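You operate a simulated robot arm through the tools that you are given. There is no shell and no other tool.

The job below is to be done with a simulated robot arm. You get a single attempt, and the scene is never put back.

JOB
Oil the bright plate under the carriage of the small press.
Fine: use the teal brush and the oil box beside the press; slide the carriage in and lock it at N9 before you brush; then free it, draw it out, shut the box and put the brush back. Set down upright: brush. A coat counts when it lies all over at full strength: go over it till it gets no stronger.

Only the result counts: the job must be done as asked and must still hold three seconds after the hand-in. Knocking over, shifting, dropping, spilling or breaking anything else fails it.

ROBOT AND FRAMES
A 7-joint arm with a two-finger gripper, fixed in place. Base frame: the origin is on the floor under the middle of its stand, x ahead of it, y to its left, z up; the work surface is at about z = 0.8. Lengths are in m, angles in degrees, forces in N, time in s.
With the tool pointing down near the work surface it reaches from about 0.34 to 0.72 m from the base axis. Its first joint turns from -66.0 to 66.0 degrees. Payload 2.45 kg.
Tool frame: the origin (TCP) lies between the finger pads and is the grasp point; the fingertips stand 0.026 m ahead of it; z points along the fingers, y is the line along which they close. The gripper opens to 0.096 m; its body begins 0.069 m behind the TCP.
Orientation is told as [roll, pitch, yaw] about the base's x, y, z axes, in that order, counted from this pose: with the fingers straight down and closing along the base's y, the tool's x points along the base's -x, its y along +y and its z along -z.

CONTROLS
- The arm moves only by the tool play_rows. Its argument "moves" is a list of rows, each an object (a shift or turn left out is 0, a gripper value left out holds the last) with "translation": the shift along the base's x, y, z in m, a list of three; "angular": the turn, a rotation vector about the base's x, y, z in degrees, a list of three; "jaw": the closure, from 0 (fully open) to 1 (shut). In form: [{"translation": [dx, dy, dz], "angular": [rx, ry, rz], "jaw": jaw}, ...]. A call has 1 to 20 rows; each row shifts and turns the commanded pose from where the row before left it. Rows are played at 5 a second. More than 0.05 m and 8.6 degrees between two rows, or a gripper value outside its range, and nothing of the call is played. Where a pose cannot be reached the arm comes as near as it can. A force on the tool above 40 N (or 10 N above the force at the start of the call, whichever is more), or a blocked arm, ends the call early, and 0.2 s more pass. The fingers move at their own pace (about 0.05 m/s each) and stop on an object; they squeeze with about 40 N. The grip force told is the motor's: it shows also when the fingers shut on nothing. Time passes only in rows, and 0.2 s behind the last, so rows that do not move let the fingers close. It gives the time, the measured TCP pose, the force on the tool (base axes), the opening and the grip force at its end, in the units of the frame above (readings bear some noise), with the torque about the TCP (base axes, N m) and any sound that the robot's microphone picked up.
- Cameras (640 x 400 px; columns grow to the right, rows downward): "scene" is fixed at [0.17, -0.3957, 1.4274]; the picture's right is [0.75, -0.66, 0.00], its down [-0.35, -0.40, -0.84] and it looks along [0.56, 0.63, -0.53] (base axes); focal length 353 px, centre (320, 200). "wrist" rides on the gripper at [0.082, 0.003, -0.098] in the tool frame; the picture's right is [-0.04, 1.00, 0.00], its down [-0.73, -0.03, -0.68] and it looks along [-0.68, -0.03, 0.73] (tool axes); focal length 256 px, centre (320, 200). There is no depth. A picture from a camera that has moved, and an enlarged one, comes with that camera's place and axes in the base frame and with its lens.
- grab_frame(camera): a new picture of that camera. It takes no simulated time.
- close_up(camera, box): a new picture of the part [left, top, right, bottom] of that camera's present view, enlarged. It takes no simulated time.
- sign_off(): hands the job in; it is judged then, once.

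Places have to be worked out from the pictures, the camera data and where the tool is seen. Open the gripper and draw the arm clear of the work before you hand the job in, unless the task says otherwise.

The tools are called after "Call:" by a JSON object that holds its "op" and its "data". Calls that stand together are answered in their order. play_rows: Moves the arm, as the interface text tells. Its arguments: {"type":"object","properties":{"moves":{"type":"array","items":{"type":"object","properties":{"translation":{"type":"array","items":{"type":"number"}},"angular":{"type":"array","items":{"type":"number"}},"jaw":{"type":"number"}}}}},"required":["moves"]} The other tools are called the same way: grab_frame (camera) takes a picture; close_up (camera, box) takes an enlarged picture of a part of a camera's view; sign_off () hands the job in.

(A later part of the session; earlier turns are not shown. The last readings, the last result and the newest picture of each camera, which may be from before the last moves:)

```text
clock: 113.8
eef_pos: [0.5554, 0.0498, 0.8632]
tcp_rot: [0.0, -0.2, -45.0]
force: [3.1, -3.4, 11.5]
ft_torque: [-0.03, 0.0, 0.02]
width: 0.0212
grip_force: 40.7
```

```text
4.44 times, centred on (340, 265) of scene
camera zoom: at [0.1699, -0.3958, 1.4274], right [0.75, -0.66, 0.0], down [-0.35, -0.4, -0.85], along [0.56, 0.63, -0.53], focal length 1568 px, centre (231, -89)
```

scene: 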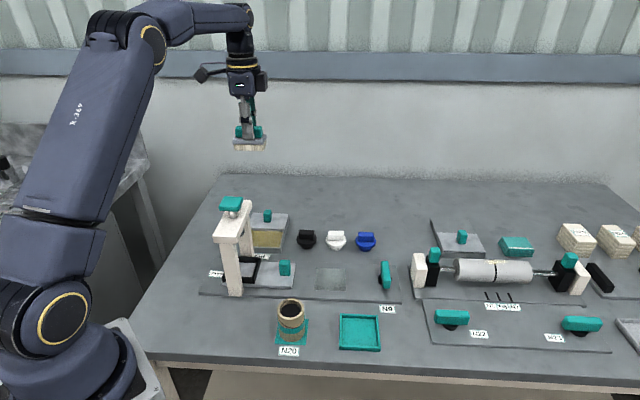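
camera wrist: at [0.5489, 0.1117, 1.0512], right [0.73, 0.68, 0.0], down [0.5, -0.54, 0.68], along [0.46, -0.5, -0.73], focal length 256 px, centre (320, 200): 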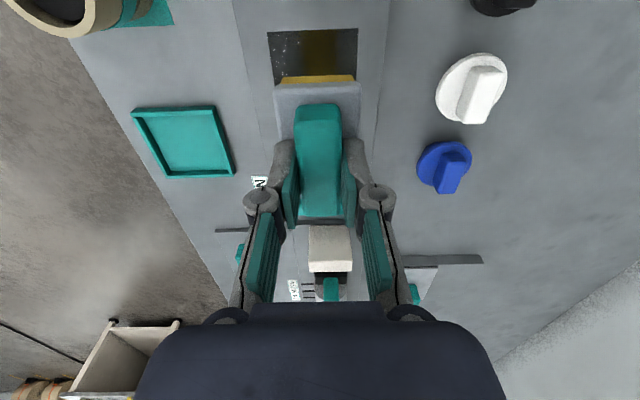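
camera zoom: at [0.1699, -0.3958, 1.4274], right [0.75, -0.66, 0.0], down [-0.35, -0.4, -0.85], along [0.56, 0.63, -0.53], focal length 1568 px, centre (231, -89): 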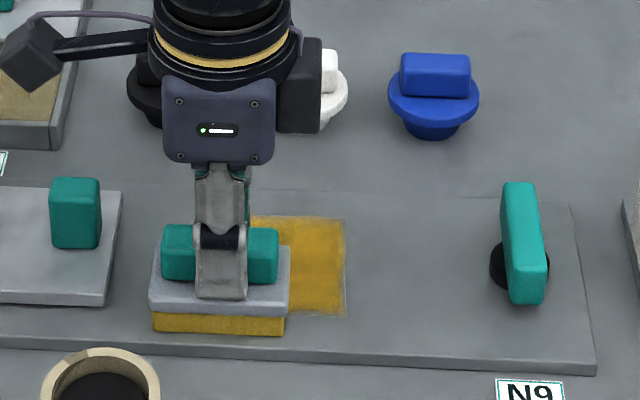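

Now the stroke along the press-side edge toward +n, then along the far edge back toward +s.

Call:
{"op": "play_rows", "data": {"moves": [{"translation": [0.0037, 0.0037, -0.0002]}, {"translation": [0.0037, 0.0037, 0]}, {"translation": [0.0037, 0.0037, 0]}, {"translation": [0.0037, 0.0037, 0]}, {"translation": [0.0037, 0.0037, 0]}, {"translation": [0.0037, 0.0037, 0]}, {"translation": [0.0037, 0.0037, 0]}, {"translation": [0.0037, 0.0037, 0]}, {"translation": [0.0037, 0.0037, 0]}, {"translation": [0.0037, 0.0037, 0]}, {"translation": [0.0037, 0.0037, 0]}, {"translation": [0.0037, 0.0037, 0]}, {"translation": [0.0037, 0.0037, 0]}, {"translation": [0.0053, -0.0053, 0]}, {"translation": [0.0053, -0.0053, 0]}, {"translation": [0.0053, -0.0053, 0]}, {"translation": [0.0053, -0.0053, 0]}, {"translation": [0.0053, -0.0053, 0]}, {"translation": [0.0053, -0.0053, 0]}]}}

Call:
{"op": "close_up", "data": {"camera": "wrist", "box": [180, 20, 460, 230]}}

Call:
{"op": "close_up", "data": {"camera": "scene", "box": [280, 220, 400, 310]}}

```text
clock: 117.8
eef_pos: [0.6338, 0.0667, 0.863]
tcp_rot: [0.1, -0.1, -45.0]
force: [-5.8, 6.3, 26.8]
ft_torque: [0.3, 0.27, -0.05]
width: 0.0211
grip_force: 40.2
```

```text
1.90 times, centred on (320, 125) of wrist
camera zoom: at [0.5773, 0.126, 0.9603], right [0.73, 0.68, 0.0], down [0.5, -0.54, 0.68], along [0.46, -0.5, -0.73], focal length 488 px, centre (320, 343)
```

zoom: 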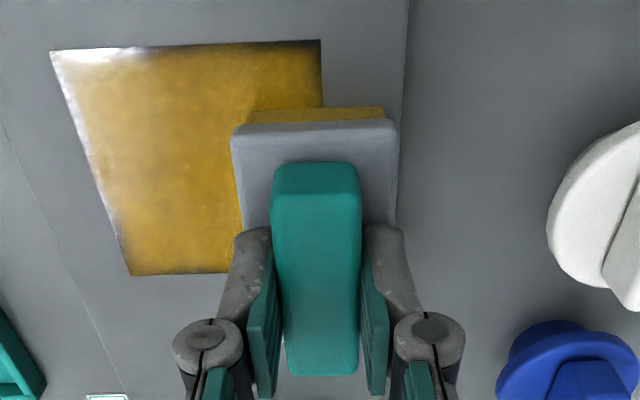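

```text
4.44 times, centred on (340, 265) of scene
camera zoom: at [0.1694, -0.3956, 1.4275], right [0.75, -0.66, 0.0], down [-0.35, -0.4, -0.85], along [0.56, 0.63, -0.53], focal length 1568 px, centre (231, -89)
```

zoom: 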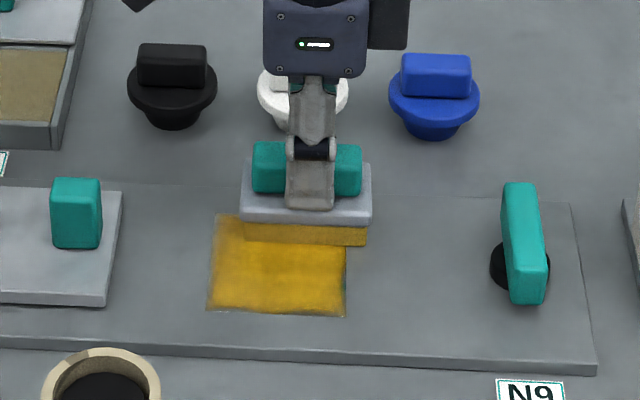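

I'll lift and swing the brush toward the oil again so I can inspect the whole plate unobstructed.

Call:
{"op": "play_rows", "data": {"moves": [{"translation": [0, 0, 0.02]}, {"translation": [0, 0, 0.04]}, {"translation": [0, 0, 0.037]}, {"translation": [-0.0153, 0.0432, 0]}, {"translation": [-0.0153, 0.0432, 0]}, {"translation": [-0.0153, 0.0432, 0]}, {"translation": [-0.0153, 0.0432, 0]}, {"translation": [-0.0153, 0.0432, 0]}, {"translation": [0, 0, 0]}, {"translation": [0, 0, 0]}]}}

Call:
{"op": "close_up", "data": {"camera": "scene", "box": [305, 260, 365, 301]}}

Call:
{"op": "grab_frame", "data": {"camera": "wrist"}}

```text
clock: 120.0
eef_pos: [0.5585, 0.2819, 0.9598]
tcp_rot: [0.0, -0.1, -44.9]
force: [0.5, 0.6, -1.0]
ft_torque: [-0.01, 0.01, 0.01]
width: 0.0213
grip_force: 40.0
```

```text
9.76 times, centred on (335, 280) of scene
camera zoom: at [0.1701, -0.3957, 1.4274], right [0.75, -0.66, 0.0], down [-0.35, -0.4, -0.84], along [0.56, 0.63, -0.53], focal length 3441 px, centre (174, -585)
```

zoom: 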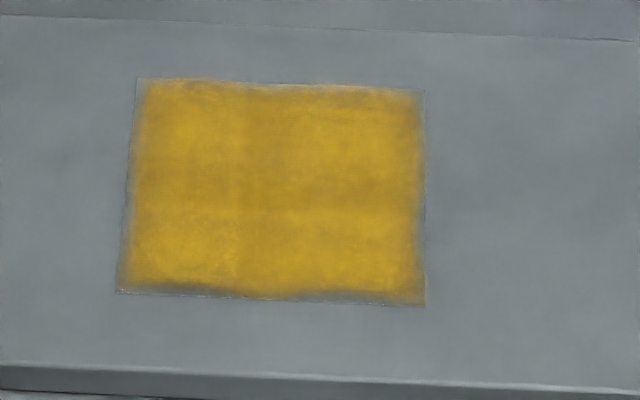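

```text
taken
camera wrist: at [0.5036, 0.3417, 1.0572], right [0.73, 0.68, 0.0], down [0.5, -0.54, 0.68], along [0.46, -0.5, -0.73], focal length 256 px, centre (320, 200)
```

wrist: 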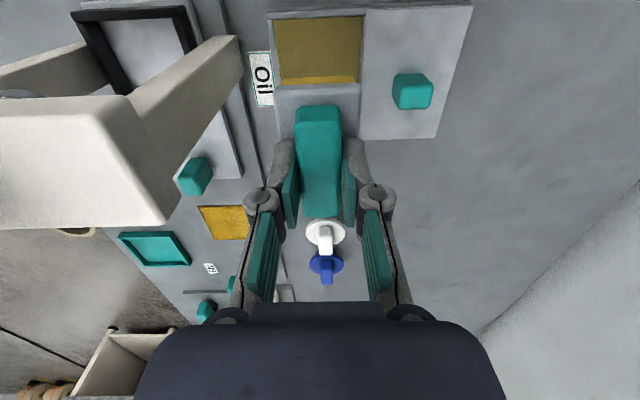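

The coat is amber all over with only a very thin pale fringe. I'll dip once more and go over it again, comparing pictures to see whether anything still gets stronger.

Call:
{"op": "play_rows", "data": {"moves": [{"translation": [0, 0.0005, -0.02]}, {"translation": [0, 0, -0.03]}, {"translation": [0, 0, -0.025]}, {"translation": [0, 0, -0.01]}, {"translation": [0, 0, -0.0025]}, {"translation": [0, 0, -0.0008]}, {"translation": [0, 0, 0]}]}}

```text
clock: 121.6
eef_pos: [0.5583, 0.2808, 0.873]
tcp_rot: [0.1, -0.1, -44.9]
force: [1.4, -0.3, 8.2]
ft_torque: [0.02, 0.0, -0.04]
width: 0.0209
grip_force: 39.6
```

Contact made (8 N). I'll press half a millimetre more, then carry the brush to the near/press-side corner, where the coat was faintest.

Call:
{"op": "play_rows", "data": {"moves": [{"translation": [0, 0, -0.0005]}, {"translation": [0, 0, 0]}, {"translation": [0, 0, 0.012]}, {"translation": [0, 0, 0.035]}, {"translation": [0, 0, 0.038]}, {"translation": [0.0004, -0.0466, 0]}, {"translation": [0.0004, -0.0466, 0]}, {"translation": [0.0004, -0.0466, 0]}, {"translation": [0.0004, -0.0466, 0]}, {"translation": [0.0004, -0.0466, 0]}, {"translation": [0, 0, -0.03]}, {"translation": [0, 0, -0.03]}, {"translation": [0, 0, -0.028]}, {"translation": [0, 0, 0]}, {"translation": [0, 0, 0]}]}}

Call:
{"op": "close_up", "data": {"camera": "wrist", "box": [180, 20, 460, 230]}}

```text
clock: 124.8
eef_pos: [0.5586, 0.0504, 0.8679]
tcp_rot: [0.0, -0.1, -45.0]
force: [0.2, 0.3, -1.3]
ft_torque: [-0.03, 0.02, -0.01]
width: 0.0213
grip_force: 40.5
```

```text
1.90 times, centred on (320, 125) of wrist
camera zoom: at [0.5032, 0.1099, 0.9659], right [0.73, 0.68, 0.0], down [0.5, -0.54, 0.68], along [0.46, -0.5, -0.73], focal length 488 px, centre (320, 343)
```

zoom: 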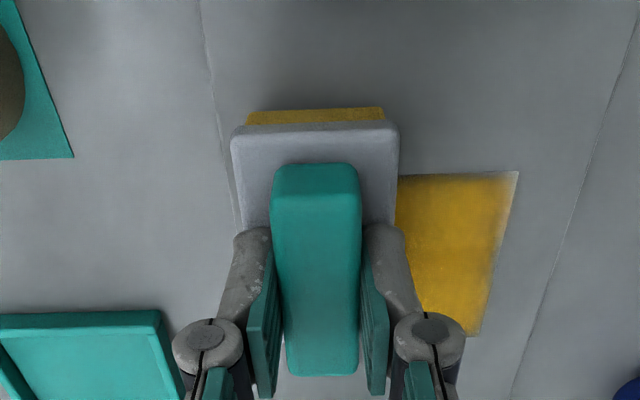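

I'll make contact and run along the press-side edge to the far edge, then along the far edge.

Call:
{"op": "play_rows", "data": {"moves": [{"translation": [0, 0, -0.0035]}, {"translation": [0, 0, -0.0018]}, {"translation": [0.0038, 0.0038, 0]}, {"translation": [0.0038, 0.0038, 0]}, {"translation": [0.0038, 0.0038, 0]}, {"translation": [0.0038, 0.0038, 0]}, {"translation": [0.0038, 0.0038, 0]}, {"translation": [0.0038, 0.0038, 0]}, {"translation": [0.0038, 0.0038, 0]}, {"translation": [0.0038, 0.0038, 0]}, {"translation": [0.0038, 0.0038, 0]}, {"translation": [0.0038, 0.0038, 0]}, {"translation": [0.0038, 0.0038, 0]}, {"translation": [0.0038, 0.0038, 0]}, {"translation": [0.0055, -0.0055, 0]}, {"translation": [0.0055, -0.0055, 0]}, {"translation": [0.0055, -0.0055, 0]}, {"translation": [0.0055, -0.0055, 0]}, {"translation": [0.0055, -0.0055, 0]}, {"translation": [0.0055, -0.0055, 0]}]}}

Call:
{"op": "close_up", "data": {"camera": "wrist", "box": [180, 20, 460, 230]}}

```text
clock: 129.0
eef_pos: [0.637, 0.0613, 0.8623]
tcp_rot: [-0.1, -0.1, -45.0]
force: [-5.0, 4.3, 20.1]
ft_torque: [0.14, 0.15, -0.03]
width: 0.0212
grip_force: 40.0
```

```text
1.90 times, centred on (320, 125) of wrist
camera zoom: at [0.5817, 0.1211, 0.9605], right [0.73, 0.68, 0.0], down [0.5, -0.54, 0.68], along [0.46, -0.5, -0.73], focal length 488 px, centre (320, 343)
```

zoom: 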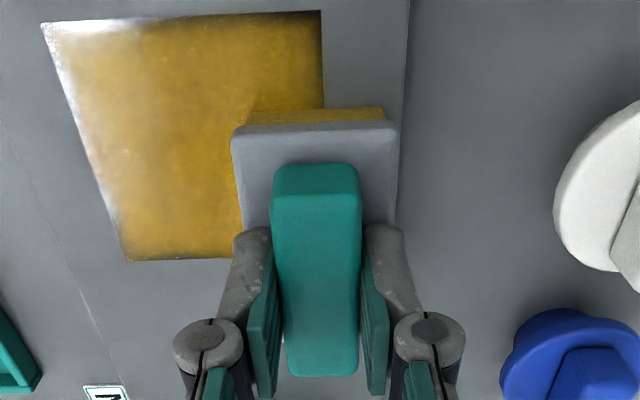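

The pale rim looks the same even with the brush centre run over it, so it is probably just how the edge renders. I'll complete this round along the right side and the near edge anyway.

Call:
{"op": "play_rows", "data": {"moves": [{"translation": [-0.0038, -0.0038, 0]}, {"translation": [-0.0038, -0.0038, 0]}, {"translation": [-0.0038, -0.0038, 0]}, {"translation": [-0.0038, -0.0038, 0]}, {"translation": [-0.0038, -0.0038, 0]}, {"translation": [-0.0038, -0.0038, 0]}, {"translation": [-0.0038, -0.0038, 0]}, {"translation": [-0.0038, -0.0038, 0]}, {"translation": [-0.0038, -0.0038, 0]}, {"translation": [-0.0038, -0.0038, 0]}, {"translation": [-0.0038, -0.0038, 0]}, {"translation": [-0.0038, -0.0038, 0]}, {"translation": [-0.0038, -0.0038, 0]}, {"translation": [-0.0053, 0.0053, 0]}, {"translation": [-0.0053, 0.0053, 0]}, {"translation": [-0.0053, 0.0053, 0]}, {"translation": [-0.0053, 0.0053, 0]}, {"translation": [-0.0053, 0.0053, 0]}, {"translation": [-0.0053, 0.0053, 0]}]}}

Call:
{"op": "close_up", "data": {"camera": "wrist", "box": [180, 20, 460, 230]}}

```text
clock: 133.0
eef_pos: [0.558, 0.0438, 0.8624]
tcp_rot: [0.1, -0.3, -44.9]
force: [7.7, -6.8, 28.7]
ft_torque: [-0.24, -0.21, 0.07]
width: 0.0211
grip_force: 39.6
```

```text
1.90 times, centred on (320, 125) of wrist
camera zoom: at [0.5019, 0.1031, 0.9601], right [0.73, 0.68, 0.0], down [0.5, -0.54, 0.68], along [0.46, -0.5, -0.73], focal length 488 px, centre (320, 343)
```

zoom: 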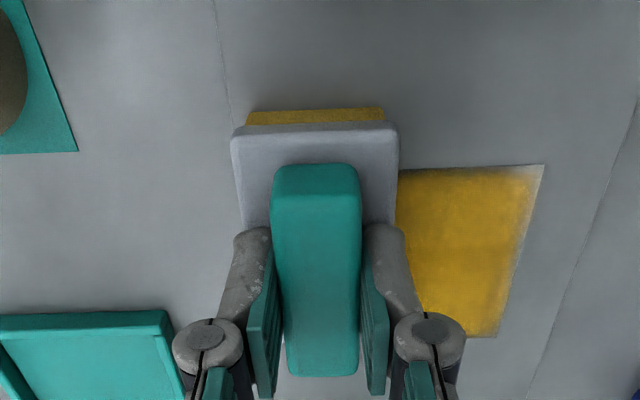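

One more pass through the middle, then I'll lift off and compare the plate picture with the earlier one.

Call:
{"op": "play_rows", "data": {"moves": [{"translation": [0.0055, -0.0055, 0.0005]}, {"translation": [0.0055, -0.0055, 0]}, {"translation": [0.0055, -0.0055, 0]}, {"translation": [0.004, 0.004, 0]}, {"translation": [0.004, 0.004, 0]}, {"translation": [0.004, 0.004, 0]}, {"translation": [0.004, 0.004, 0]}, {"translation": [0.004, 0.004, 0]}, {"translation": [0.004, 0.004, 0]}, {"translation": [0.004, 0.004, 0]}, {"translation": [0.004, 0.004, 0]}, {"translation": [0.004, 0.004, 0]}, {"translation": [0.004, 0.004, 0]}, {"translation": [0.004, 0.004, 0]}, {"translation": [0.004, 0.004, 0]}, {"translation": [0, 0, 0.02]}, {"translation": [0, 0, 0.04]}, {"translation": [0, 0, 0.04]}]}}

Call:
{"op": "close_up", "data": {"camera": "scene", "box": [305, 260, 365, 301]}}

Call:
{"op": "grab_frame", "data": {"camera": "wrist"}}

```text
clock: 136.8
eef_pos: [0.6191, 0.075, 0.9628]
tcp_rot: [0.0, 0.0, -45.0]
force: [0.2, -0.2, -0.6]
ft_torque: [0.01, 0.0, 0.01]
width: 0.0212
grip_force: 40.1
```

```text
9.76 times, centred on (335, 280) of scene
camera zoom: at [0.1701, -0.3957, 1.4274], right [0.75, -0.66, 0.0], down [-0.35, -0.4, -0.84], along [0.56, 0.63, -0.53], focal length 3441 px, centre (174, -585)
```

zoom: 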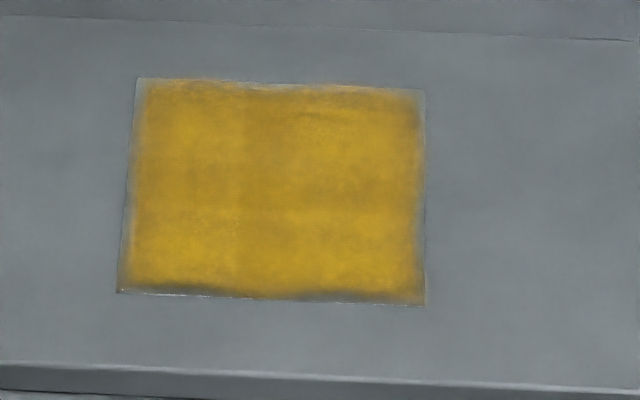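

```text
taken
camera wrist: at [0.5638, 0.1348, 1.0606], right [0.73, 0.68, 0.0], down [0.5, -0.54, 0.68], along [0.46, -0.5, -0.73], focal length 256 px, centre (320, 200)
```

wrist: 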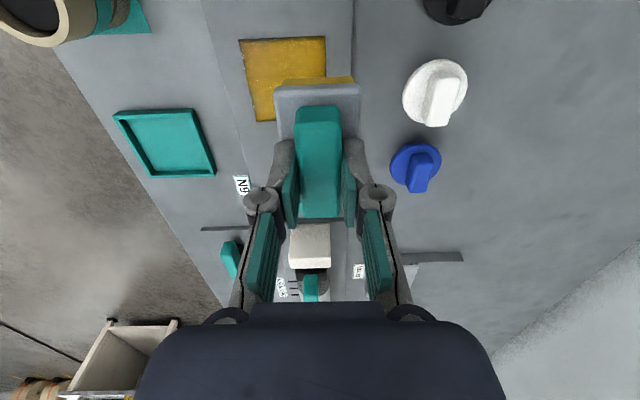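

The plate looks practically unchanged from the previous round. I'll check from the wrist camera too, close up.

Call:
{"op": "close_up", "data": {"camera": "wrist", "box": [220, 20, 350, 130]}}

```text
3.64 times, centred on (285, 75) of wrist
camera zoom: at [0.5638, 0.1348, 1.0606], right [0.73, 0.68, 0.0], down [0.5, -0.54, 0.68], along [0.46, -0.5, -0.73], focal length 931 px, centre (447, 654)
```

zoom: 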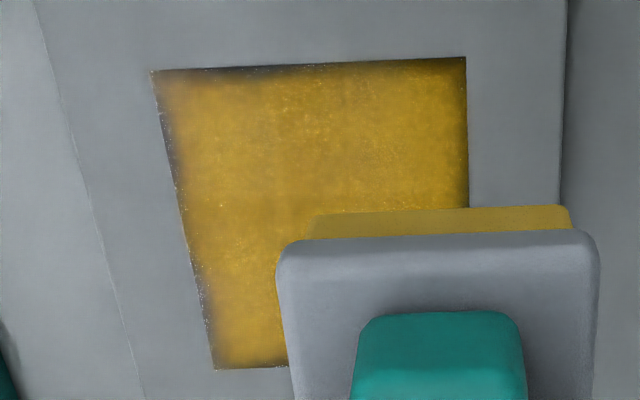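

The fringe pattern is identical to the first round (a rendering trait), and the film is even inside. For certainty I'll do one last dip and a final full go-over.

Call:
{"op": "play_rows", "data": {"moves": [{"translation": [-0.0122, 0.0414, 0]}, {"translation": [-0.0122, 0.0414, 0]}, {"translation": [-0.0122, 0.0414, 0]}, {"translation": [-0.0122, 0.0414, 0]}, {"translation": [-0.0122, 0.0414, 0]}, {"translation": [0, 0, -0.02]}, {"translation": [0, 0, -0.03]}, {"translation": [0, 0, -0.025]}, {"translation": [0, 0, -0.012]}, {"translation": [0, 0, 0]}, {"translation": [0, 0, -0.003]}, {"translation": [0, 0, -0.0008]}, {"translation": [0, 0, 0]}]}}

Call:
{"op": "close_up", "data": {"camera": "scene", "box": [220, 180, 310, 260]}}

```text
clock: 139.6
eef_pos: [0.5605, 0.2812, 0.8726]
tcp_rot: [0.0, -0.1, -44.9]
force: [-0.4, -0.4, 3.6]
ft_torque: [-0.03, 0.04, 0.03]
width: 0.0211
grip_force: 39.8
```

```text
5.00 times, centred on (265, 220) of scene
camera zoom: at [0.17, -0.3958, 1.4274], right [0.75, -0.66, 0.0], down [-0.35, -0.4, -0.84], along [0.56, 0.63, -0.53], focal length 1764 px, centre (595, 100)
```

zoom: 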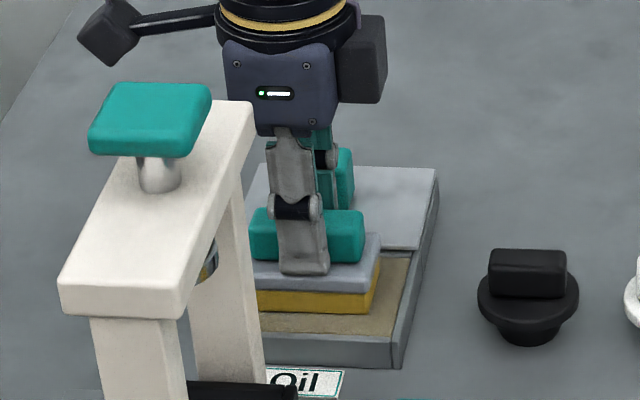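

Light contact; I'll press a touch, then return to the plate's far/right corner.

Call:
{"op": "play_rows", "data": {"moves": [{"translation": [0, 0, -0.0007]}, {"translation": [0, 0, 0]}, {"translation": [0, 0, 0.012]}, {"translation": [0, 0, 0.035]}, {"translation": [0, 0, 0.038]}, {"translation": [0.0155, -0.0444, 0]}, {"translation": [0.0155, -0.0444, 0]}, {"translation": [0.0155, -0.0444, 0]}, {"translation": [0.0155, -0.0444, 0]}, {"translation": [0.0154, -0.0444, 0]}, {"translation": [0, 0, -0.03]}, {"translation": [0, 0, -0.03]}, {"translation": [0, 0, -0.028]}, {"translation": [0, 0, 0]}, {"translation": [0, 0, 0]}]}}

```text
clock: 142.8
eef_pos: [0.6364, 0.0608, 0.8685]
tcp_rot: [0.1, -0.2, -44.9]
force: [0.2, 0.4, -0.8]
ft_torque: [0.0, 0.01, 0.01]
width: 0.0208
grip_force: 39.3
```

Over the far/right corner now. Contact, then stroke to the near edge, and step across for the next lane.

Call:
{"op": "play_rows", "data": {"moves": [{"translation": [0, 0, -0.004]}, {"translation": [0, 0, -0.002]}, {"translation": [-0.004, -0.004, 0]}, {"translation": [-0.004, -0.004, 0]}, {"translation": [-0.004, -0.004, 0]}, {"translation": [-0.004, -0.004, 0]}, {"translation": [-0.004, -0.004, 0]}, {"translation": [-0.004, -0.004, 0]}, {"translation": [-0.004, -0.004, 0]}, {"translation": [-0.004, -0.004, 0]}, {"translation": [-0.004, -0.004, 0]}, {"translation": [-0.004, -0.004, 0]}, {"translation": [-0.004, -0.004, 0]}, {"translation": [-0.004, -0.004, 0]}, {"translation": [-0.0055, 0.0055, 0.0002]}, {"translation": [-0.0055, 0.0055, 0]}, {"translation": [-0.0055, 0.0055, 0]}]}}

Call:
{"op": "play_rows", "data": {"moves": [{"translation": [0.004, 0.004, 0]}, {"translation": [0.004, 0.004, 0]}, {"translation": [0.004, 0.004, 0]}, {"translation": [0.004, 0.004, 0]}, {"translation": [0.004, 0.004, 0]}, {"translation": [0.004, 0.004, 0]}, {"translation": [0.004, 0.004, 0]}, {"translation": [0.004, 0.004, 0]}, {"translation": [0.004, 0.004, 0]}, {"translation": [0.004, 0.004, 0]}, {"translation": [0.004, 0.004, 0]}, {"translation": [0.004, 0.004, 0]}, {"translation": [-0.0055, 0.0055, 0]}, {"translation": [-0.0055, 0.0055, 0]}, {"translation": [-0.0055, 0.0055, 0]}]}}

Call:
{"op": "play_rows", "data": {"moves": [{"translation": [-0.004, -0.004, 0]}, {"translation": [-0.004, -0.004, 0]}, {"translation": [-0.004, -0.004, 0]}, {"translation": [-0.004, -0.004, 0]}, {"translation": [-0.004, -0.004, 0]}, {"translation": [-0.004, -0.004, 0]}, {"translation": [-0.004, -0.004, 0]}, {"translation": [-0.004, -0.004, 0]}, {"translation": [-0.004, -0.004, 0]}, {"translation": [-0.004, -0.004, 0]}, {"translation": [-0.004, -0.004, 0]}, {"translation": [-0.004, -0.004, 0]}, {"translation": [0, 0, 0]}]}}

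Call:
{"op": "close_up", "data": {"camera": "scene", "box": [280, 220, 400, 310]}}

```text
clock: 146.4
eef_pos: [0.5727, 0.0287, 0.8629]
tcp_rot: [0.0, -0.3, -45.1]
force: [4.7, -4.7, 19.5]
ft_torque: [-0.15, -0.11, 0.03]
width: 0.0209
grip_force: 40.0
```

```text
clock: 149.6
eef_pos: [0.6034, 0.094, 0.8634]
tcp_rot: [0.0, -0.1, -44.9]
force: [2.6, -2.1, 10.2]
ft_torque: [-0.01, -0.08, -0.03]
width: 0.021
grip_force: 40.2
```

```text
clock: 152.4
eef_pos: [0.5576, 0.0474, 0.8633]
tcp_rot: [0.0, -0.2, -44.9]
force: [4.6, 3.8, 18.8]
ft_torque: [0.13, -0.17, 0.0]
width: 0.0212
grip_force: 40.4
```

```text
4.44 times, centred on (340, 265) of scene
camera zoom: at [0.1698, -0.3957, 1.4274], right [0.75, -0.66, 0.0], down [-0.35, -0.4, -0.84], along [0.56, 0.63, -0.53], focal length 1568 px, centre (231, -89)
```

zoom: 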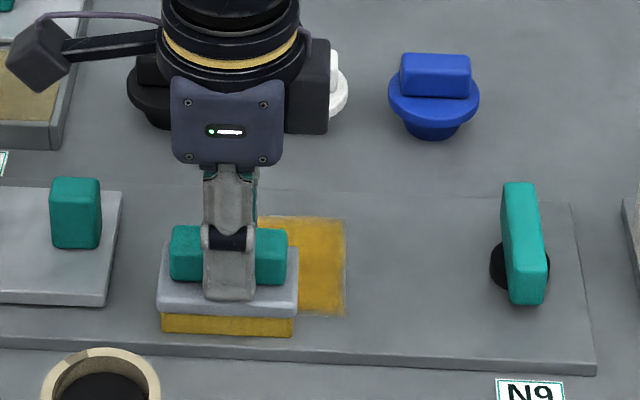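

Final go-over done. I'll lift off and view the plate once more on the way to putting the brush back, routing around the front of the press at z = 1.0.

Call:
{"op": "play_rows", "data": {"moves": [{"translation": [0, 0, 0.02]}, {"translation": [0, 0, 0.04]}, {"translation": [0, 0, 0.04]}, {"translation": [0, 0, 0.037]}, {"translation": [-0.0245, -0.0245, 0]}, {"translation": [-0.0245, -0.0245, 0]}, {"translation": [-0.0245, -0.0245, 0]}, {"translation": [0, 0, 0]}]}}

Call:
{"op": "close_up", "data": {"camera": "scene", "box": [305, 260, 365, 301]}}

Call:
{"op": "grab_frame", "data": {"camera": "scene"}}

```text
clock: 154.2
eef_pos: [0.4818, -0.0288, 1.0002]
tcp_rot: [-0.1, -0.1, -45.0]
force: [0.6, -0.4, -1.4]
ft_torque: [0.01, 0.02, 0.0]
width: 0.0208
grip_force: 40.1
```

```text
9.76 times, centred on (335, 280) of scene
camera zoom: at [0.17, -0.3957, 1.4274], right [0.75, -0.66, 0.0], down [-0.35, -0.4, -0.84], along [0.56, 0.63, -0.53], focal length 3441 px, centre (174, -585)
```

zoom: 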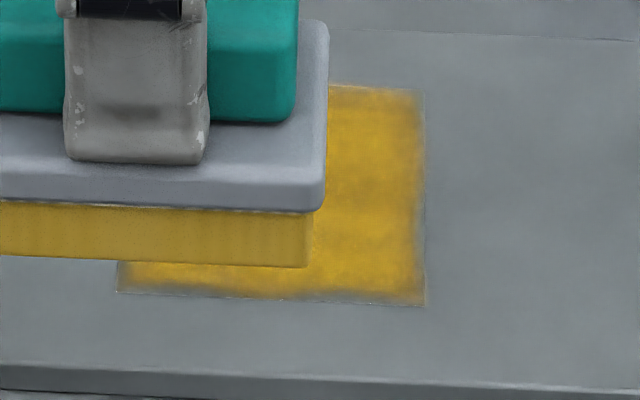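

```text
taken
```

scene: 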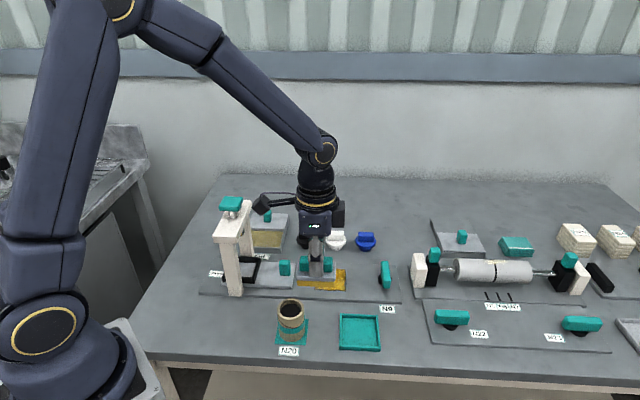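

Now along to the brush's home spot above (0.3546, 0.1038).

Call:
{"op": "play_rows", "data": {"moves": [{"translation": [-0.0318, 0.0332, 0]}, {"translation": [-0.0318, 0.0332, 0]}, {"translation": [-0.0318, 0.0332, 0]}, {"translation": [-0.0318, 0.0332, 0]}, {"translation": [0, 0, 0]}, {"translation": [0, 0, 0]}]}}

Call:
{"op": "close_up", "data": {"camera": "scene", "box": [305, 260, 365, 301]}}

Call:
{"op": "grab_frame", "data": {"camera": "scene"}}

```text
clock: 155.6
eef_pos: [0.3553, 0.1056, 0.9996]
tcp_rot: [0.0, -0.1, -44.9]
force: [-0.9, -0.8, -1.1]
ft_torque: [-0.01, -0.02, 0.0]
width: 0.0211
grip_force: 40.5
```

```text
9.76 times, centred on (335, 280) of scene
camera zoom: at [0.1701, -0.3957, 1.4274], right [0.75, -0.66, 0.0], down [-0.35, -0.4, -0.84], along [0.56, 0.63, -0.53], focal length 3441 px, centre (174, -585)
```

zoom: 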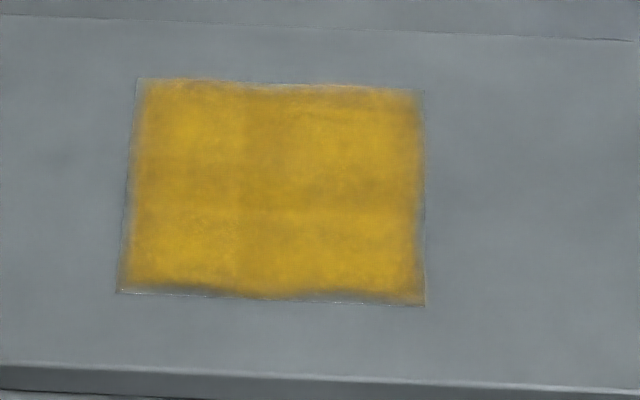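

```text
taken
```

scene: 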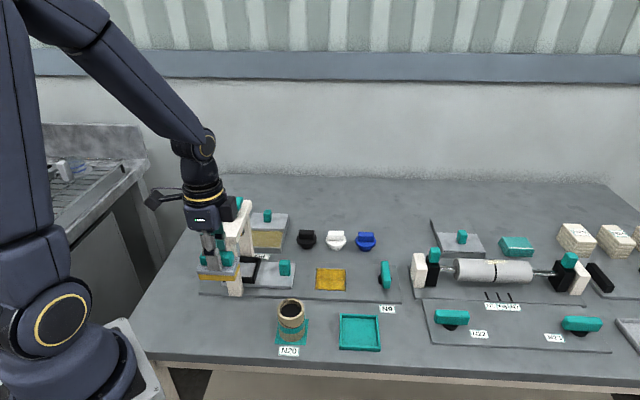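

The plate picture is now identical to the one before this last dip: the coat gets no stronger. I'll lower the brush onto its home spot.

Call:
{"op": "play_rows", "data": {"moves": [{"translation": [0, -0.0012, -0.04]}, {"translation": [0, 0, -0.04]}, {"translation": [0, 0, -0.035]}, {"translation": [0, 0, -0.02]}, {"translation": [0, 0, -0.006]}, {"translation": [0, 0, 0]}, {"translation": [0, 0, 0]}]}}

Call:
{"op": "close_up", "data": {"camera": "scene", "box": [180, 240, 290, 350]}}

```text
clock: 157.2
eef_pos: [0.3565, 0.1028, 0.8592]
tcp_rot: [0.0, 0.0, -44.8]
force: [0.0, 1.4, -1.0]
ft_torque: [-0.02, 0.04, -0.01]
width: 0.0211
grip_force: 40.4
```

```text
3.64 times, centred on (235, 295) of scene
camera zoom: at [0.1701, -0.3957, 1.4274], right [0.75, -0.66, 0.0], down [-0.35, -0.4, -0.84], along [0.56, 0.63, -0.53], focal length 1283 px, centre (629, -146)
```

zoom: 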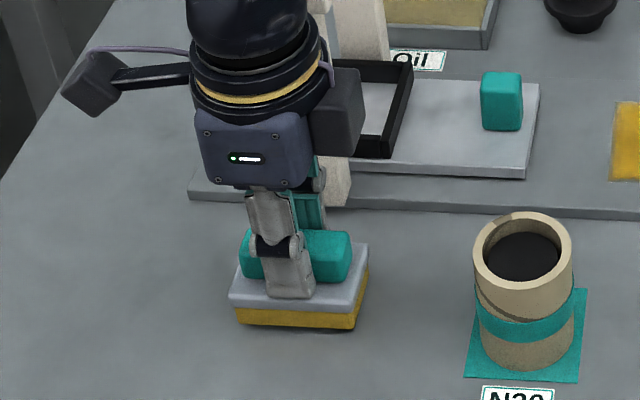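

Still about 4 mm above the table and 2 mm off; I'll trim that and lower to touch.

Call:
{"op": "play_rows", "data": {"moves": [{"translation": [-0.0012, 0.0012, -0.003]}, {"translation": [0, 0, -0.0015]}, {"translation": [0, 0, 0]}, {"translation": [0, 0, 0]}]}}

```text
clock: 158.2
eef_pos: [0.3548, 0.1043, 0.855]
tcp_rot: [0.0, -0.1, -44.8]
force: [0.0, 0.6, -1.0]
ft_torque: [0.0, 0.01, 0.0]
width: 0.0212
grip_force: 40.4
```

Position matches home; no contact yet at 0.855, so I'll continue in half-millimetre steps.

Call:
{"op": "play_rows", "data": {"moves": [{"translation": [0, 0, -0.0006]}, {"translation": [0, 0, -0.0004]}, {"translation": [0, 0, 0]}, {"translation": [0, 0, 0]}]}}

```text
clock: 159.2
eef_pos: [0.3544, 0.1048, 0.8533]
tcp_rot: [0.0, -0.1, -45.0]
force: [-1.5, 0.9, 4.5]
ft_torque: [-0.12, -0.08, 0.0]
width: 0.021
grip_force: 39.9
```

The brush is on the table (4.5 N). I'll open the gripper and lift straight up.

Call:
{"op": "play_rows", "data": {"moves": [{"jaw": 0.45}, {"jaw": 0.45}, {"jaw": 0.45}, {"jaw": 0.45}, {"translation": [0, 0, 0.02]}, {"translation": [0, 0, 0.04]}, {"translation": [0, 0, 0.045]}, {"translation": [0, 0, 0.045]}]}}

Call:
{"op": "close_up", "data": {"camera": "scene", "box": [195, 280, 325, 360]}}

Call:
{"op": "grab_frame", "data": {"camera": "wrist"}}

```text
clock: 161.0
eef_pos: [0.3541, 0.1028, 1.0037]
tcp_rot: [-0.1, -0.2, -44.8]
force: [0.2, 0.2, -0.5]
ft_torque: [-0.02, -0.03, -0.03]
width: 0.0527
grip_force: 0.1
```

```text
4.92 times, centred on (260, 320) of scene
camera zoom: at [0.17, -0.3957, 1.4274], right [0.75, -0.66, 0.0], down [-0.35, -0.4, -0.84], along [0.56, 0.63, -0.53], focal length 1736 px, centre (615, -391)
```

zoom: 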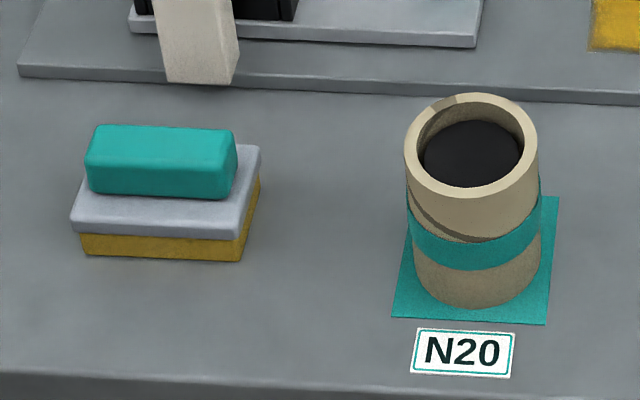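

```text
taken
camera wrist: at [0.2983, 0.1631, 1.1022], right [0.73, 0.68, 0.0], down [0.5, -0.54, 0.68], along [0.46, -0.5, -0.73], focal length 256 px, centre (320, 200)
```

wrist: 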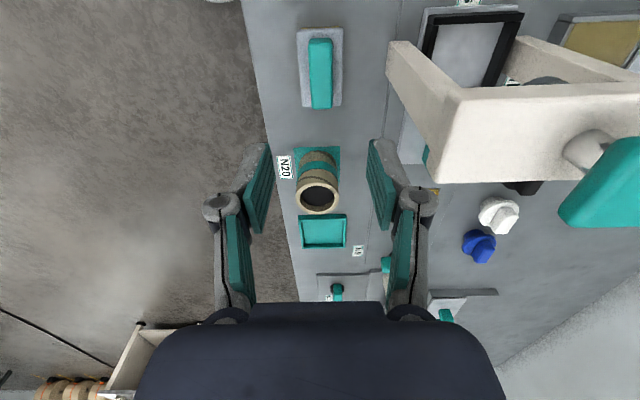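

The brush stands upright at its original spot (within about 1 mm). Next, free the lever: I'll go over N9, turning to yaw +45° so the fingers straddle the bar in its crosswise position.

Call:
{"op": "play_rows", "data": {"moves": [{"translation": [0.0318, -0.0318, 0]}, {"translation": [0.0318, -0.0318, 0], "angular": [0, 0, 8.2]}, {"translation": [0.0318, -0.0318, 0], "angular": [0, 0, 8.2]}, {"translation": [0.0397, -0.00765, -0.008], "angular": [0, 0, 8.2]}, {"translation": [0.0397, -0.00765, -0.008], "angular": [0, 0, 8.2]}, {"translation": [0.0397, -0.00765, -0.008], "angular": [0, 0, 8.2]}, {"translation": [0.0397, -0.00765, -0.008], "angular": [0, 0, 8.2]}, {"translation": [0.0397, -0.00765, -0.007], "angular": [0, 0, 8.2]}, {"translation": [0.0397, -0.00765, -0.007], "angular": [0, 0, 8.2]}, {"angular": [0, 0, 8.2]}, {"angular": [0, 0, 8.2]}, {"angular": [0, 0, 7.9]}, {"translation": [0, 0, 0]}, {"translation": [0, 0, 0]}]}}

Call:
{"op": "grab_frame", "data": {"camera": "wrist"}}

Call:
{"op": "close_up", "data": {"camera": "scene", "box": [300, 180, 460, 320]}}

```text
clock: 164.0
eef_pos: [0.689, -0.0378, 0.9569]
tcp_rot: [0.1, 0.1, 45.2]
force: [-0.6, -0.5, -0.2]
ft_torque: [-0.03, -0.02, -0.03]
width: 0.0529
grip_force: 0.2
```

```text
taken
camera wrist: at [0.6279, -0.0929, 1.0547], right [-0.68, 0.73, 0.0], down [0.54, 0.5, 0.68], along [0.5, 0.46, -0.73], focal length 256 px, centre (320, 200)
```

wrist: 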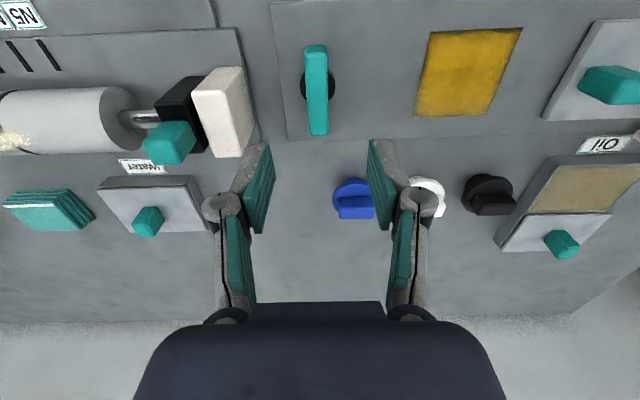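

```text
2.86 times, centred on (380, 250) of scene
camera zoom: at [0.17, -0.3957, 1.4274], right [0.75, -0.66, 0.0], down [-0.35, -0.4, -0.84], along [0.56, 0.63, -0.53], focal length 1008 px, centre (149, 57)
```

zoom: 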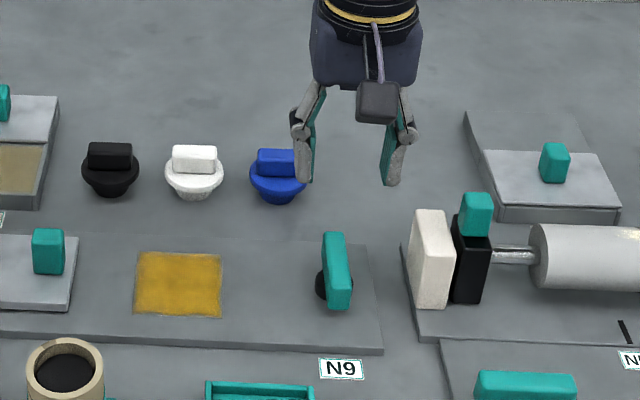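

The lever bar lies within 3 mm of the gripper axis. I'll descend and grip it.

Call:
{"op": "play_rows", "data": {"moves": [{"translation": [0.0005, -0.0012, -0.03]}, {"translation": [0, 0, -0.03]}, {"translation": [0, 0, -0.025]}, {"translation": [0, 0, -0.014]}, {"translation": [0, 0, 0]}, {"jaw": 1}, {"jaw": 1}, {"jaw": 1}, {"jaw": 1}]}}

Call:
{"op": "close_up", "data": {"camera": "scene", "box": [340, 220, 440, 310]}}

```text
clock: 166.0
eef_pos: [0.69, -0.0397, 0.8572]
tcp_rot: [-0.1, -0.1, 44.9]
force: [6.6, -4.9, -5.4]
ft_torque: [0.1, -0.47, 0.01]
width: 0.0179
grip_force: 43.0
```

```text
4.44 times, centred on (390, 265) of scene
camera zoom: at [0.1703, -0.3958, 1.4273], right [0.75, -0.66, 0.0], down [-0.35, -0.4, -0.84], along [0.56, 0.63, -0.53], focal length 1568 px, centre (9, -89)
```

zoom: 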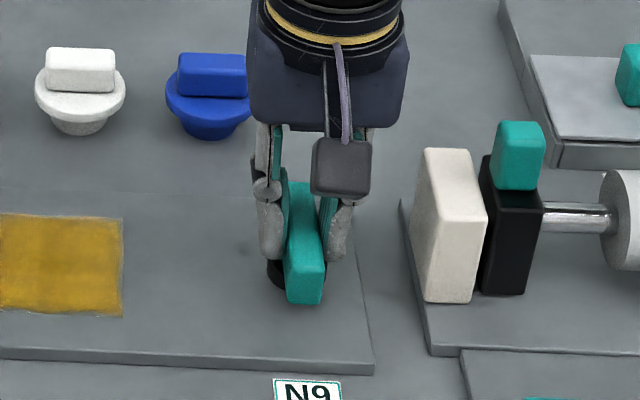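

Gripped. I'll turn it back clockwise, first 45° with a check.

Call:
{"op": "play_rows", "data": {"moves": [{"translation": [0.0005, -0.0004, 0], "angular": [0, 0, -7.5]}, {"angular": [0, 0, -7.5]}, {"angular": [0, 0, -7.5]}, {"angular": [0, 0, -7.5]}, {"angular": [0, 0, -7.5]}, {"angular": [0, 0, -7.5]}, {"angular": [0, 0, 0]}]}}

```text
clock: 167.6
eef_pos: [0.6892, -0.0388, 0.8596]
tcp_rot: [-0.1, 0.0, -0.1]
force: [9.5, -7.1, -8.8]
ft_torque: [-0.19, 0.77, 0.0]
width: 0.0176
grip_force: 43.6
```

Turning freely. I'll continue to the parallel position and feel for the stop.

Call:
{"op": "play_rows", "data": {"moves": [{"translation": [0.0003, -0.0003, -0.0003], "angular": [0, 0, -7.5]}, {"angular": [0, 0, -7.5]}, {"angular": [0, 0, -7.5]}, {"angular": [0, 0, -7.5]}, {"angular": [0, 0, -7.5]}, {"angular": [0, 0, -7.5]}, {"angular": [0, 0, 0]}]}}

Call:
{"op": "close_up", "data": {"camera": "scene", "box": [340, 220, 440, 310]}}

```text
clock: 169.2
eef_pos: [0.6897, -0.0393, 0.8573]
tcp_rot: [0.1, -0.1, -45.1]
force: [2.5, -8.3, -0.2]
ft_torque: [0.28, 0.42, 0.2]
width: 0.0178
grip_force: 43.2
```

```text
4.44 times, centred on (390, 265) of scene
camera zoom: at [0.1701, -0.396, 1.4273], right [0.75, -0.66, 0.0], down [-0.35, -0.4, -0.84], along [0.56, 0.63, -0.53], focal length 1568 px, centre (9, -89)
```

zoom: 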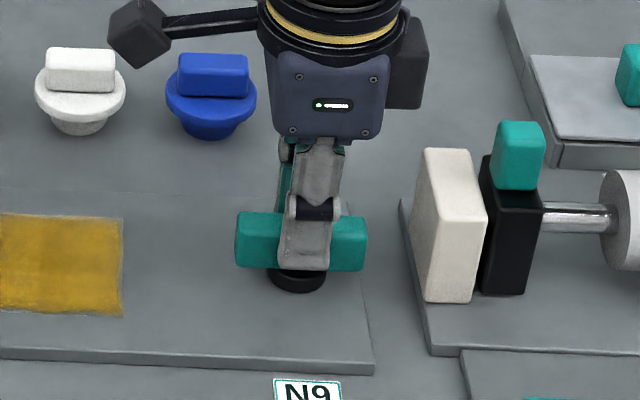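

The bar is along the track again. I'll turn 1.5° more to confirm it is at its free stop.

Call:
{"op": "play_rows", "data": {"moves": [{"angular": [0, 0, -1.5]}, {"angular": [0, 0, 0]}]}}

```text
clock: 169.8
eef_pos: [0.6884, -0.0383, 0.8577]
tcp_rot: [0.0, -0.1, -46.6]
force: [-2.9, -9.0, 1.2]
ft_torque: [-0.82, -0.46, 1.22]
width: 0.0181
grip_force: 43.4
```

Torque jumped to 1.2 N·m: the free stop is reached. Ease off, open and lift.

Call:
{"op": "play_rows", "data": {"moves": [{"angular": [0, 0, 1.2]}, {"jaw": 0.45}, {"jaw": 0.45}, {"jaw": 0.45}, {"translation": [0, 0, 0.02]}, {"translation": [0, 0, 0.04]}, {"translation": [0, 0, 0.035]}]}}

Call:
{"op": "close_up", "data": {"camera": "scene", "box": [300, 180, 460, 320]}}

```text
clock: 171.4
eef_pos: [0.6914, -0.0371, 0.9522]
tcp_rot: [-0.1, -0.1, -45.3]
force: [-0.2, -0.2, -0.3]
ft_torque: [-0.02, 0.01, 0.01]
width: 0.0527
grip_force: 0.1
```

```text
2.86 times, centred on (380, 250) of scene
camera zoom: at [0.17, -0.3957, 1.4274], right [0.75, -0.66, 0.0], down [-0.35, -0.4, -0.84], along [0.56, 0.63, -0.53], focal length 1008 px, centre (149, 57)
```

zoom: 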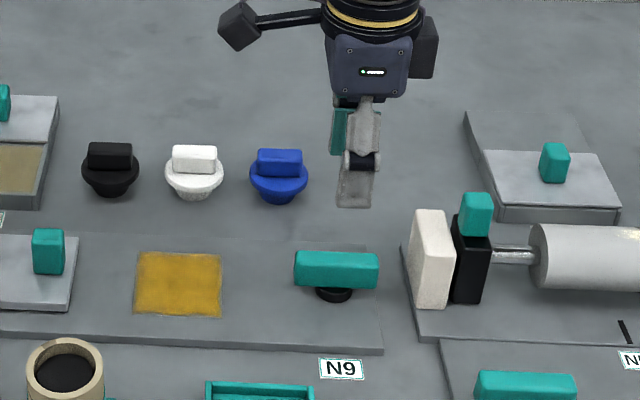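

The lever is freed. Now to the carriage handle with yaw +45°, rotating first so the camera stays clear of the press.

Call:
{"op": "play_rows", "data": {"moves": [{"angular": [0, 0, 8.2]}, {"angular": [0, 0, 8.2]}, {"angular": [0, 0, 8.2]}, {"angular": [0, 0, 8.2]}, {"angular": [0, 0, 8.2]}, {"translation": [-0.0289, 0.02785, 0], "angular": [0, 0, 8.2]}, {"translation": [-0.0289, 0.02785, 0], "angular": [0, 0, 8.2]}, {"translation": [-0.0289, 0.02785, 0], "angular": [0, 0, 8.2]}, {"translation": [-0.0289, 0.02785, 0], "angular": [0, 0, 8.2]}, {"translation": [-0.0289, 0.02785, 0], "angular": [0, 0, 8.2]}, {"translation": [-0.0289, 0.02785, 0], "angular": [0, 0, 8.2]}, {"translation": [0, 0, 0]}, {"translation": [0, 0, 0]}]}}

Call:
{"op": "grab_frame", "data": {"camera": "wrist"}}

```text
clock: 174.2
eef_pos: [0.5153, 0.1309, 0.9519]
tcp_rot: [0.0, -0.1, 44.9]
force: [-0.1, 0.0, 0.1]
ft_torque: [0.0, -0.03, -0.02]
width: 0.0527
grip_force: 0.1
```

```text
taken
camera wrist: at [0.4551, 0.075, 1.0503], right [-0.68, 0.74, 0.0], down [0.54, 0.5, 0.68], along [0.5, 0.46, -0.73], focal length 256 px, centre (320, 200)
```

wrist: 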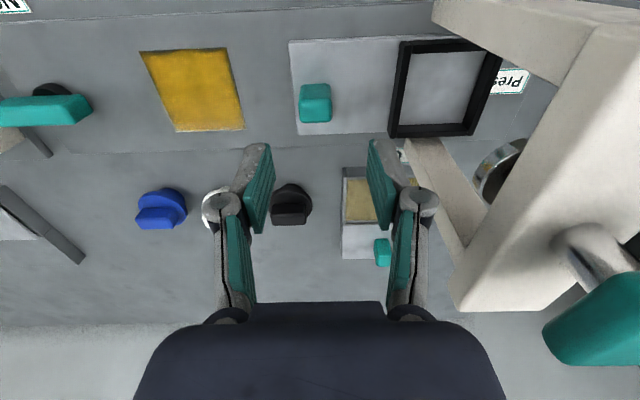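

The handle is right below. I'll descend and grip it.

Call:
{"op": "play_rows", "data": {"moves": [{"translation": [0.002, -0.0015, -0.03]}, {"translation": [0, 0, -0.03]}, {"translation": [0, 0, -0.02]}, {"translation": [0, 0, -0.0125]}, {"translation": [0, 0, 0]}, {"jaw": 1}, {"jaw": 1}, {"jaw": 1}, {"jaw": 1}]}}

```text
clock: 176.2
eef_pos: [0.5173, 0.1288, 0.8599]
tcp_rot: [-0.1, -0.1, 44.9]
force: [0.9, -0.6, -4.1]
ft_torque: [0.09, -0.25, 0.18]
width: 0.0257
grip_force: 45.1
```

Gripped. I'll draw the carriage outward along the track, first 4.5 cm.

Call:
{"op": "play_rows", "data": {"moves": [{"translation": [0.0106, -0.0106, 0]}, {"translation": [0.0106, -0.0106, 0]}, {"translation": [0.0106, -0.0106, 0]}, {"translation": [0, 0, 0]}]}}

```text
clock: 177.2
eef_pos: [0.5509, 0.0954, 0.8594]
tcp_rot: [-0.1, 0.1, 44.8]
force: [-1.0, -1.5, -12.9]
ft_torque: [0.42, -0.49, 0.28]
width: 0.0257
grip_force: 44.9
```

It slides freely. I'll continue most of the way out.

Call:
{"op": "play_rows", "data": {"moves": [{"translation": [0.0106, -0.0106, -0.0004]}, {"translation": [0.0106, -0.0106, 0]}, {"translation": [0.0106, -0.0106, 0]}, {"translation": [0.0106, -0.0106, 0]}, {"translation": [0.0106, -0.0106, 0]}, {"translation": [0.0106, -0.0106, 0]}, {"translation": [0, 0, 0]}]}}

Call:
{"op": "close_up", "data": {"camera": "scene", "box": [190, 180, 410, 318]}}

```text
clock: 178.8
eef_pos: [0.6122, 0.0324, 0.8591]
tcp_rot: [0.1, 0.1, 44.9]
force: [0.0, -0.9, -23.2]
ft_torque: [0.59, -0.56, 0.17]
width: 0.026
grip_force: 44.6
```

```text
2.90 times, centred on (300, 249) of scene
camera zoom: at [0.1705, -0.3957, 1.4273], right [0.75, -0.66, 0.0], down [-0.35, -0.4, -0.84], along [0.56, 0.63, -0.54], focal length 1022 px, centre (378, 58)
```

zoom: 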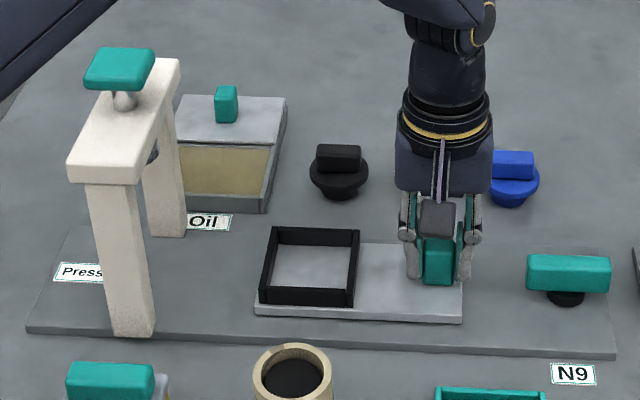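

About 17 mm remain. I'll ease the height strain and finish to the outer stop in small steps.

Call:
{"op": "play_rows", "data": {"moves": [{"translation": [0.0042, -0.0042, -0.0008]}, {"translation": [0.0042, -0.0042, 0]}, {"translation": [0.0028, -0.0028, 0]}, {"translation": [0.0018, -0.0018, 0]}, {"translation": [0, 0, 0]}]}}

```text
clock: 180.0
eef_pos: [0.6248, 0.0233, 0.8604]
tcp_rot: [0.2, -0.1, 45.0]
force: [-27.2, 13.7, 13.1]
ft_torque: [0.94, 0.46, 0.03]
width: 0.0258
grip_force: 44.5
```

At the outer stop (29 N), handle at its starting place (0.6248, 0.023). I'll relax, open narrowly (the lever is close) and lift.

Call:
{"op": "play_rows", "data": {"moves": [{"translation": [-0.0013, 0.0013, 0]}, {"jaw": 0.52}, {"jaw": 0.52}, {"jaw": 0.52}, {"translation": [0, 0, 0.02]}, {"translation": [0, 0, 0.04]}, {"translation": [0, 0, 0.04]}]}}

Call:
{"op": "close_up", "data": {"camera": "scene", "box": [190, 180, 410, 318]}}

```text
clock: 181.6
eef_pos: [0.6226, 0.0237, 0.9575]
tcp_rot: [0.0, 0.0, 44.9]
force: [-0.6, -1.1, 0.2]
ft_torque: [0.02, 0.01, 0.01]
width: 0.0461
grip_force: 0.1
```

```text
2.90 times, centred on (300, 249) of scene
camera zoom: at [0.17, -0.3957, 1.4274], right [0.75, -0.66, 0.0], down [-0.35, -0.4, -0.84], along [0.56, 0.63, -0.53], focal length 1022 px, centre (378, 58)
```

zoom: 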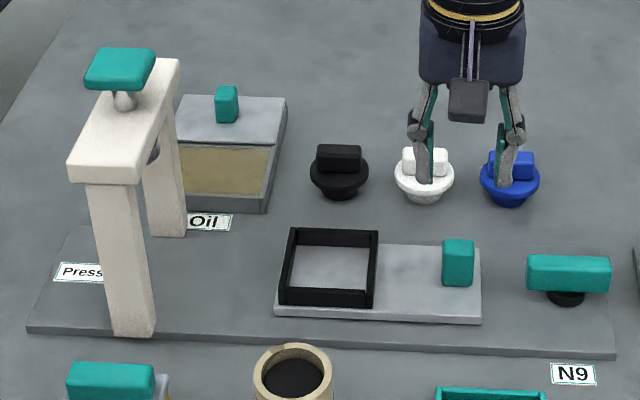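

The carriage is back exactly where it began. Now to shut the oil box: I'll move over the lid knob near (0.609, 0.336) at moderate height (to stay well inside reach), turning back to yaw -45°.

Call:
{"op": "play_rows", "data": {"moves": [{"translation": [-0.0012, 0.0284, 0], "angular": [0, 0, -8.2], "jaw": 0.45}, {"translation": [-0.0012, 0.0284, 0], "angular": [0, 0, -8.2]}, {"translation": [-0.0012, 0.0284, 0], "angular": [0, 0, -8.2]}, {"translation": [-0.0012, 0.0284, 0], "angular": [0, 0, -8.2]}, {"translation": [-0.0012, 0.0284, 0], "angular": [0, 0, -8.2]}, {"translation": [-0.0012, 0.0284, 0], "angular": [0, 0, -8.2]}, {"translation": [-0.0012, 0.0284, 0], "angular": [0, 0, -8.2]}, {"translation": [-0.0012, 0.0284, 0], "angular": [0, 0, -8.2]}, {"translation": [-0.0012, 0.0284, 0], "angular": [0, 0, -8.2]}, {"translation": [-0.0012, 0.0284, 0], "angular": [0, 0, -8.2]}, {"translation": [-0.0012, 0.0284, 0], "angular": [0, 0, -8.0]}, {"translation": [0, 0, 0]}, {"translation": [0, 0, 0]}]}}

Call:
{"op": "grab_frame", "data": {"camera": "wrist"}}

Call:
{"op": "grab_frame", "data": {"camera": "scene"}}

```text
clock: 184.4
eef_pos: [0.6124, 0.3342, 0.9593]
tcp_rot: [0.0, -0.1, -45.1]
force: [-0.2, -1.2, 0.0]
ft_torque: [0.01, 0.03, 0.02]
width: 0.0527
grip_force: 0.1
```

```text
taken
camera wrist: at [0.5567, 0.3935, 1.0569], right [0.74, 0.68, 0.0], down [0.5, -0.54, 0.68], along [0.46, -0.5, -0.73], focal length 256 px, centre (320, 200)
```

wrist: 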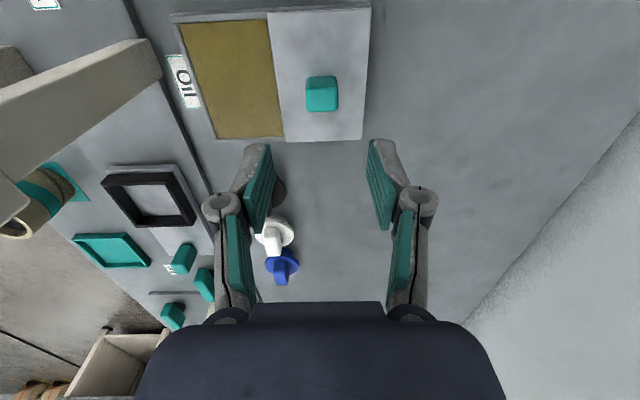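

```text
taken
```

scene: 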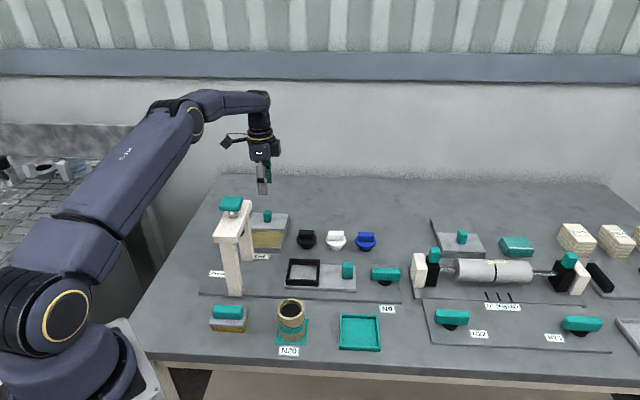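

The knob is about 5 mm toward -s of the TCP. I'll correct, descend and grip it.

Call:
{"op": "play_rows", "data": {"moves": [{"translation": [-0.0024, 0.0042, -0.03]}, {"translation": [0, 0, -0.03]}, {"translation": [0, 0, -0.025]}, {"translation": [0, 0, -0.012]}, {"translation": [0, 0, 0]}, {"jaw": 1}, {"jaw": 1}, {"jaw": 1}, {"jaw": 1}]}}

Call:
{"op": "grab_frame", "data": {"camera": "wrist"}}

```text
clock: 186.4
eef_pos: [0.6091, 0.336, 0.8622]
tcp_rot: [-0.2, -0.1, -45.1]
force: [0.2, -0.2, -1.3]
ft_torque: [-0.05, 0.02, 0.17]
width: 0.0258
grip_force: 45.0
```

```text
taken
camera wrist: at [0.5535, 0.3965, 0.9589], right [0.74, 0.68, 0.0], down [0.5, -0.54, 0.68], along [0.46, -0.5, -0.73], focal length 256 px, centre (320, 200)
```

wrist: 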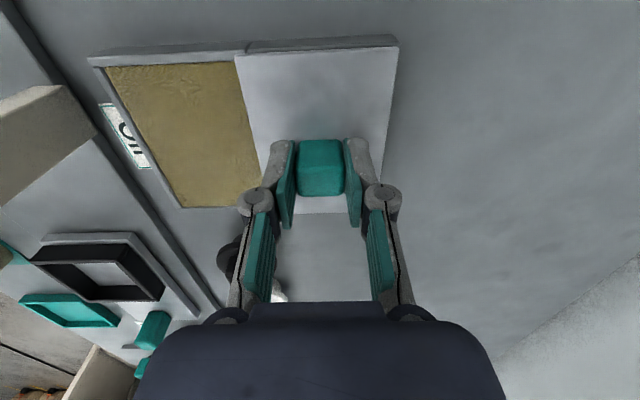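

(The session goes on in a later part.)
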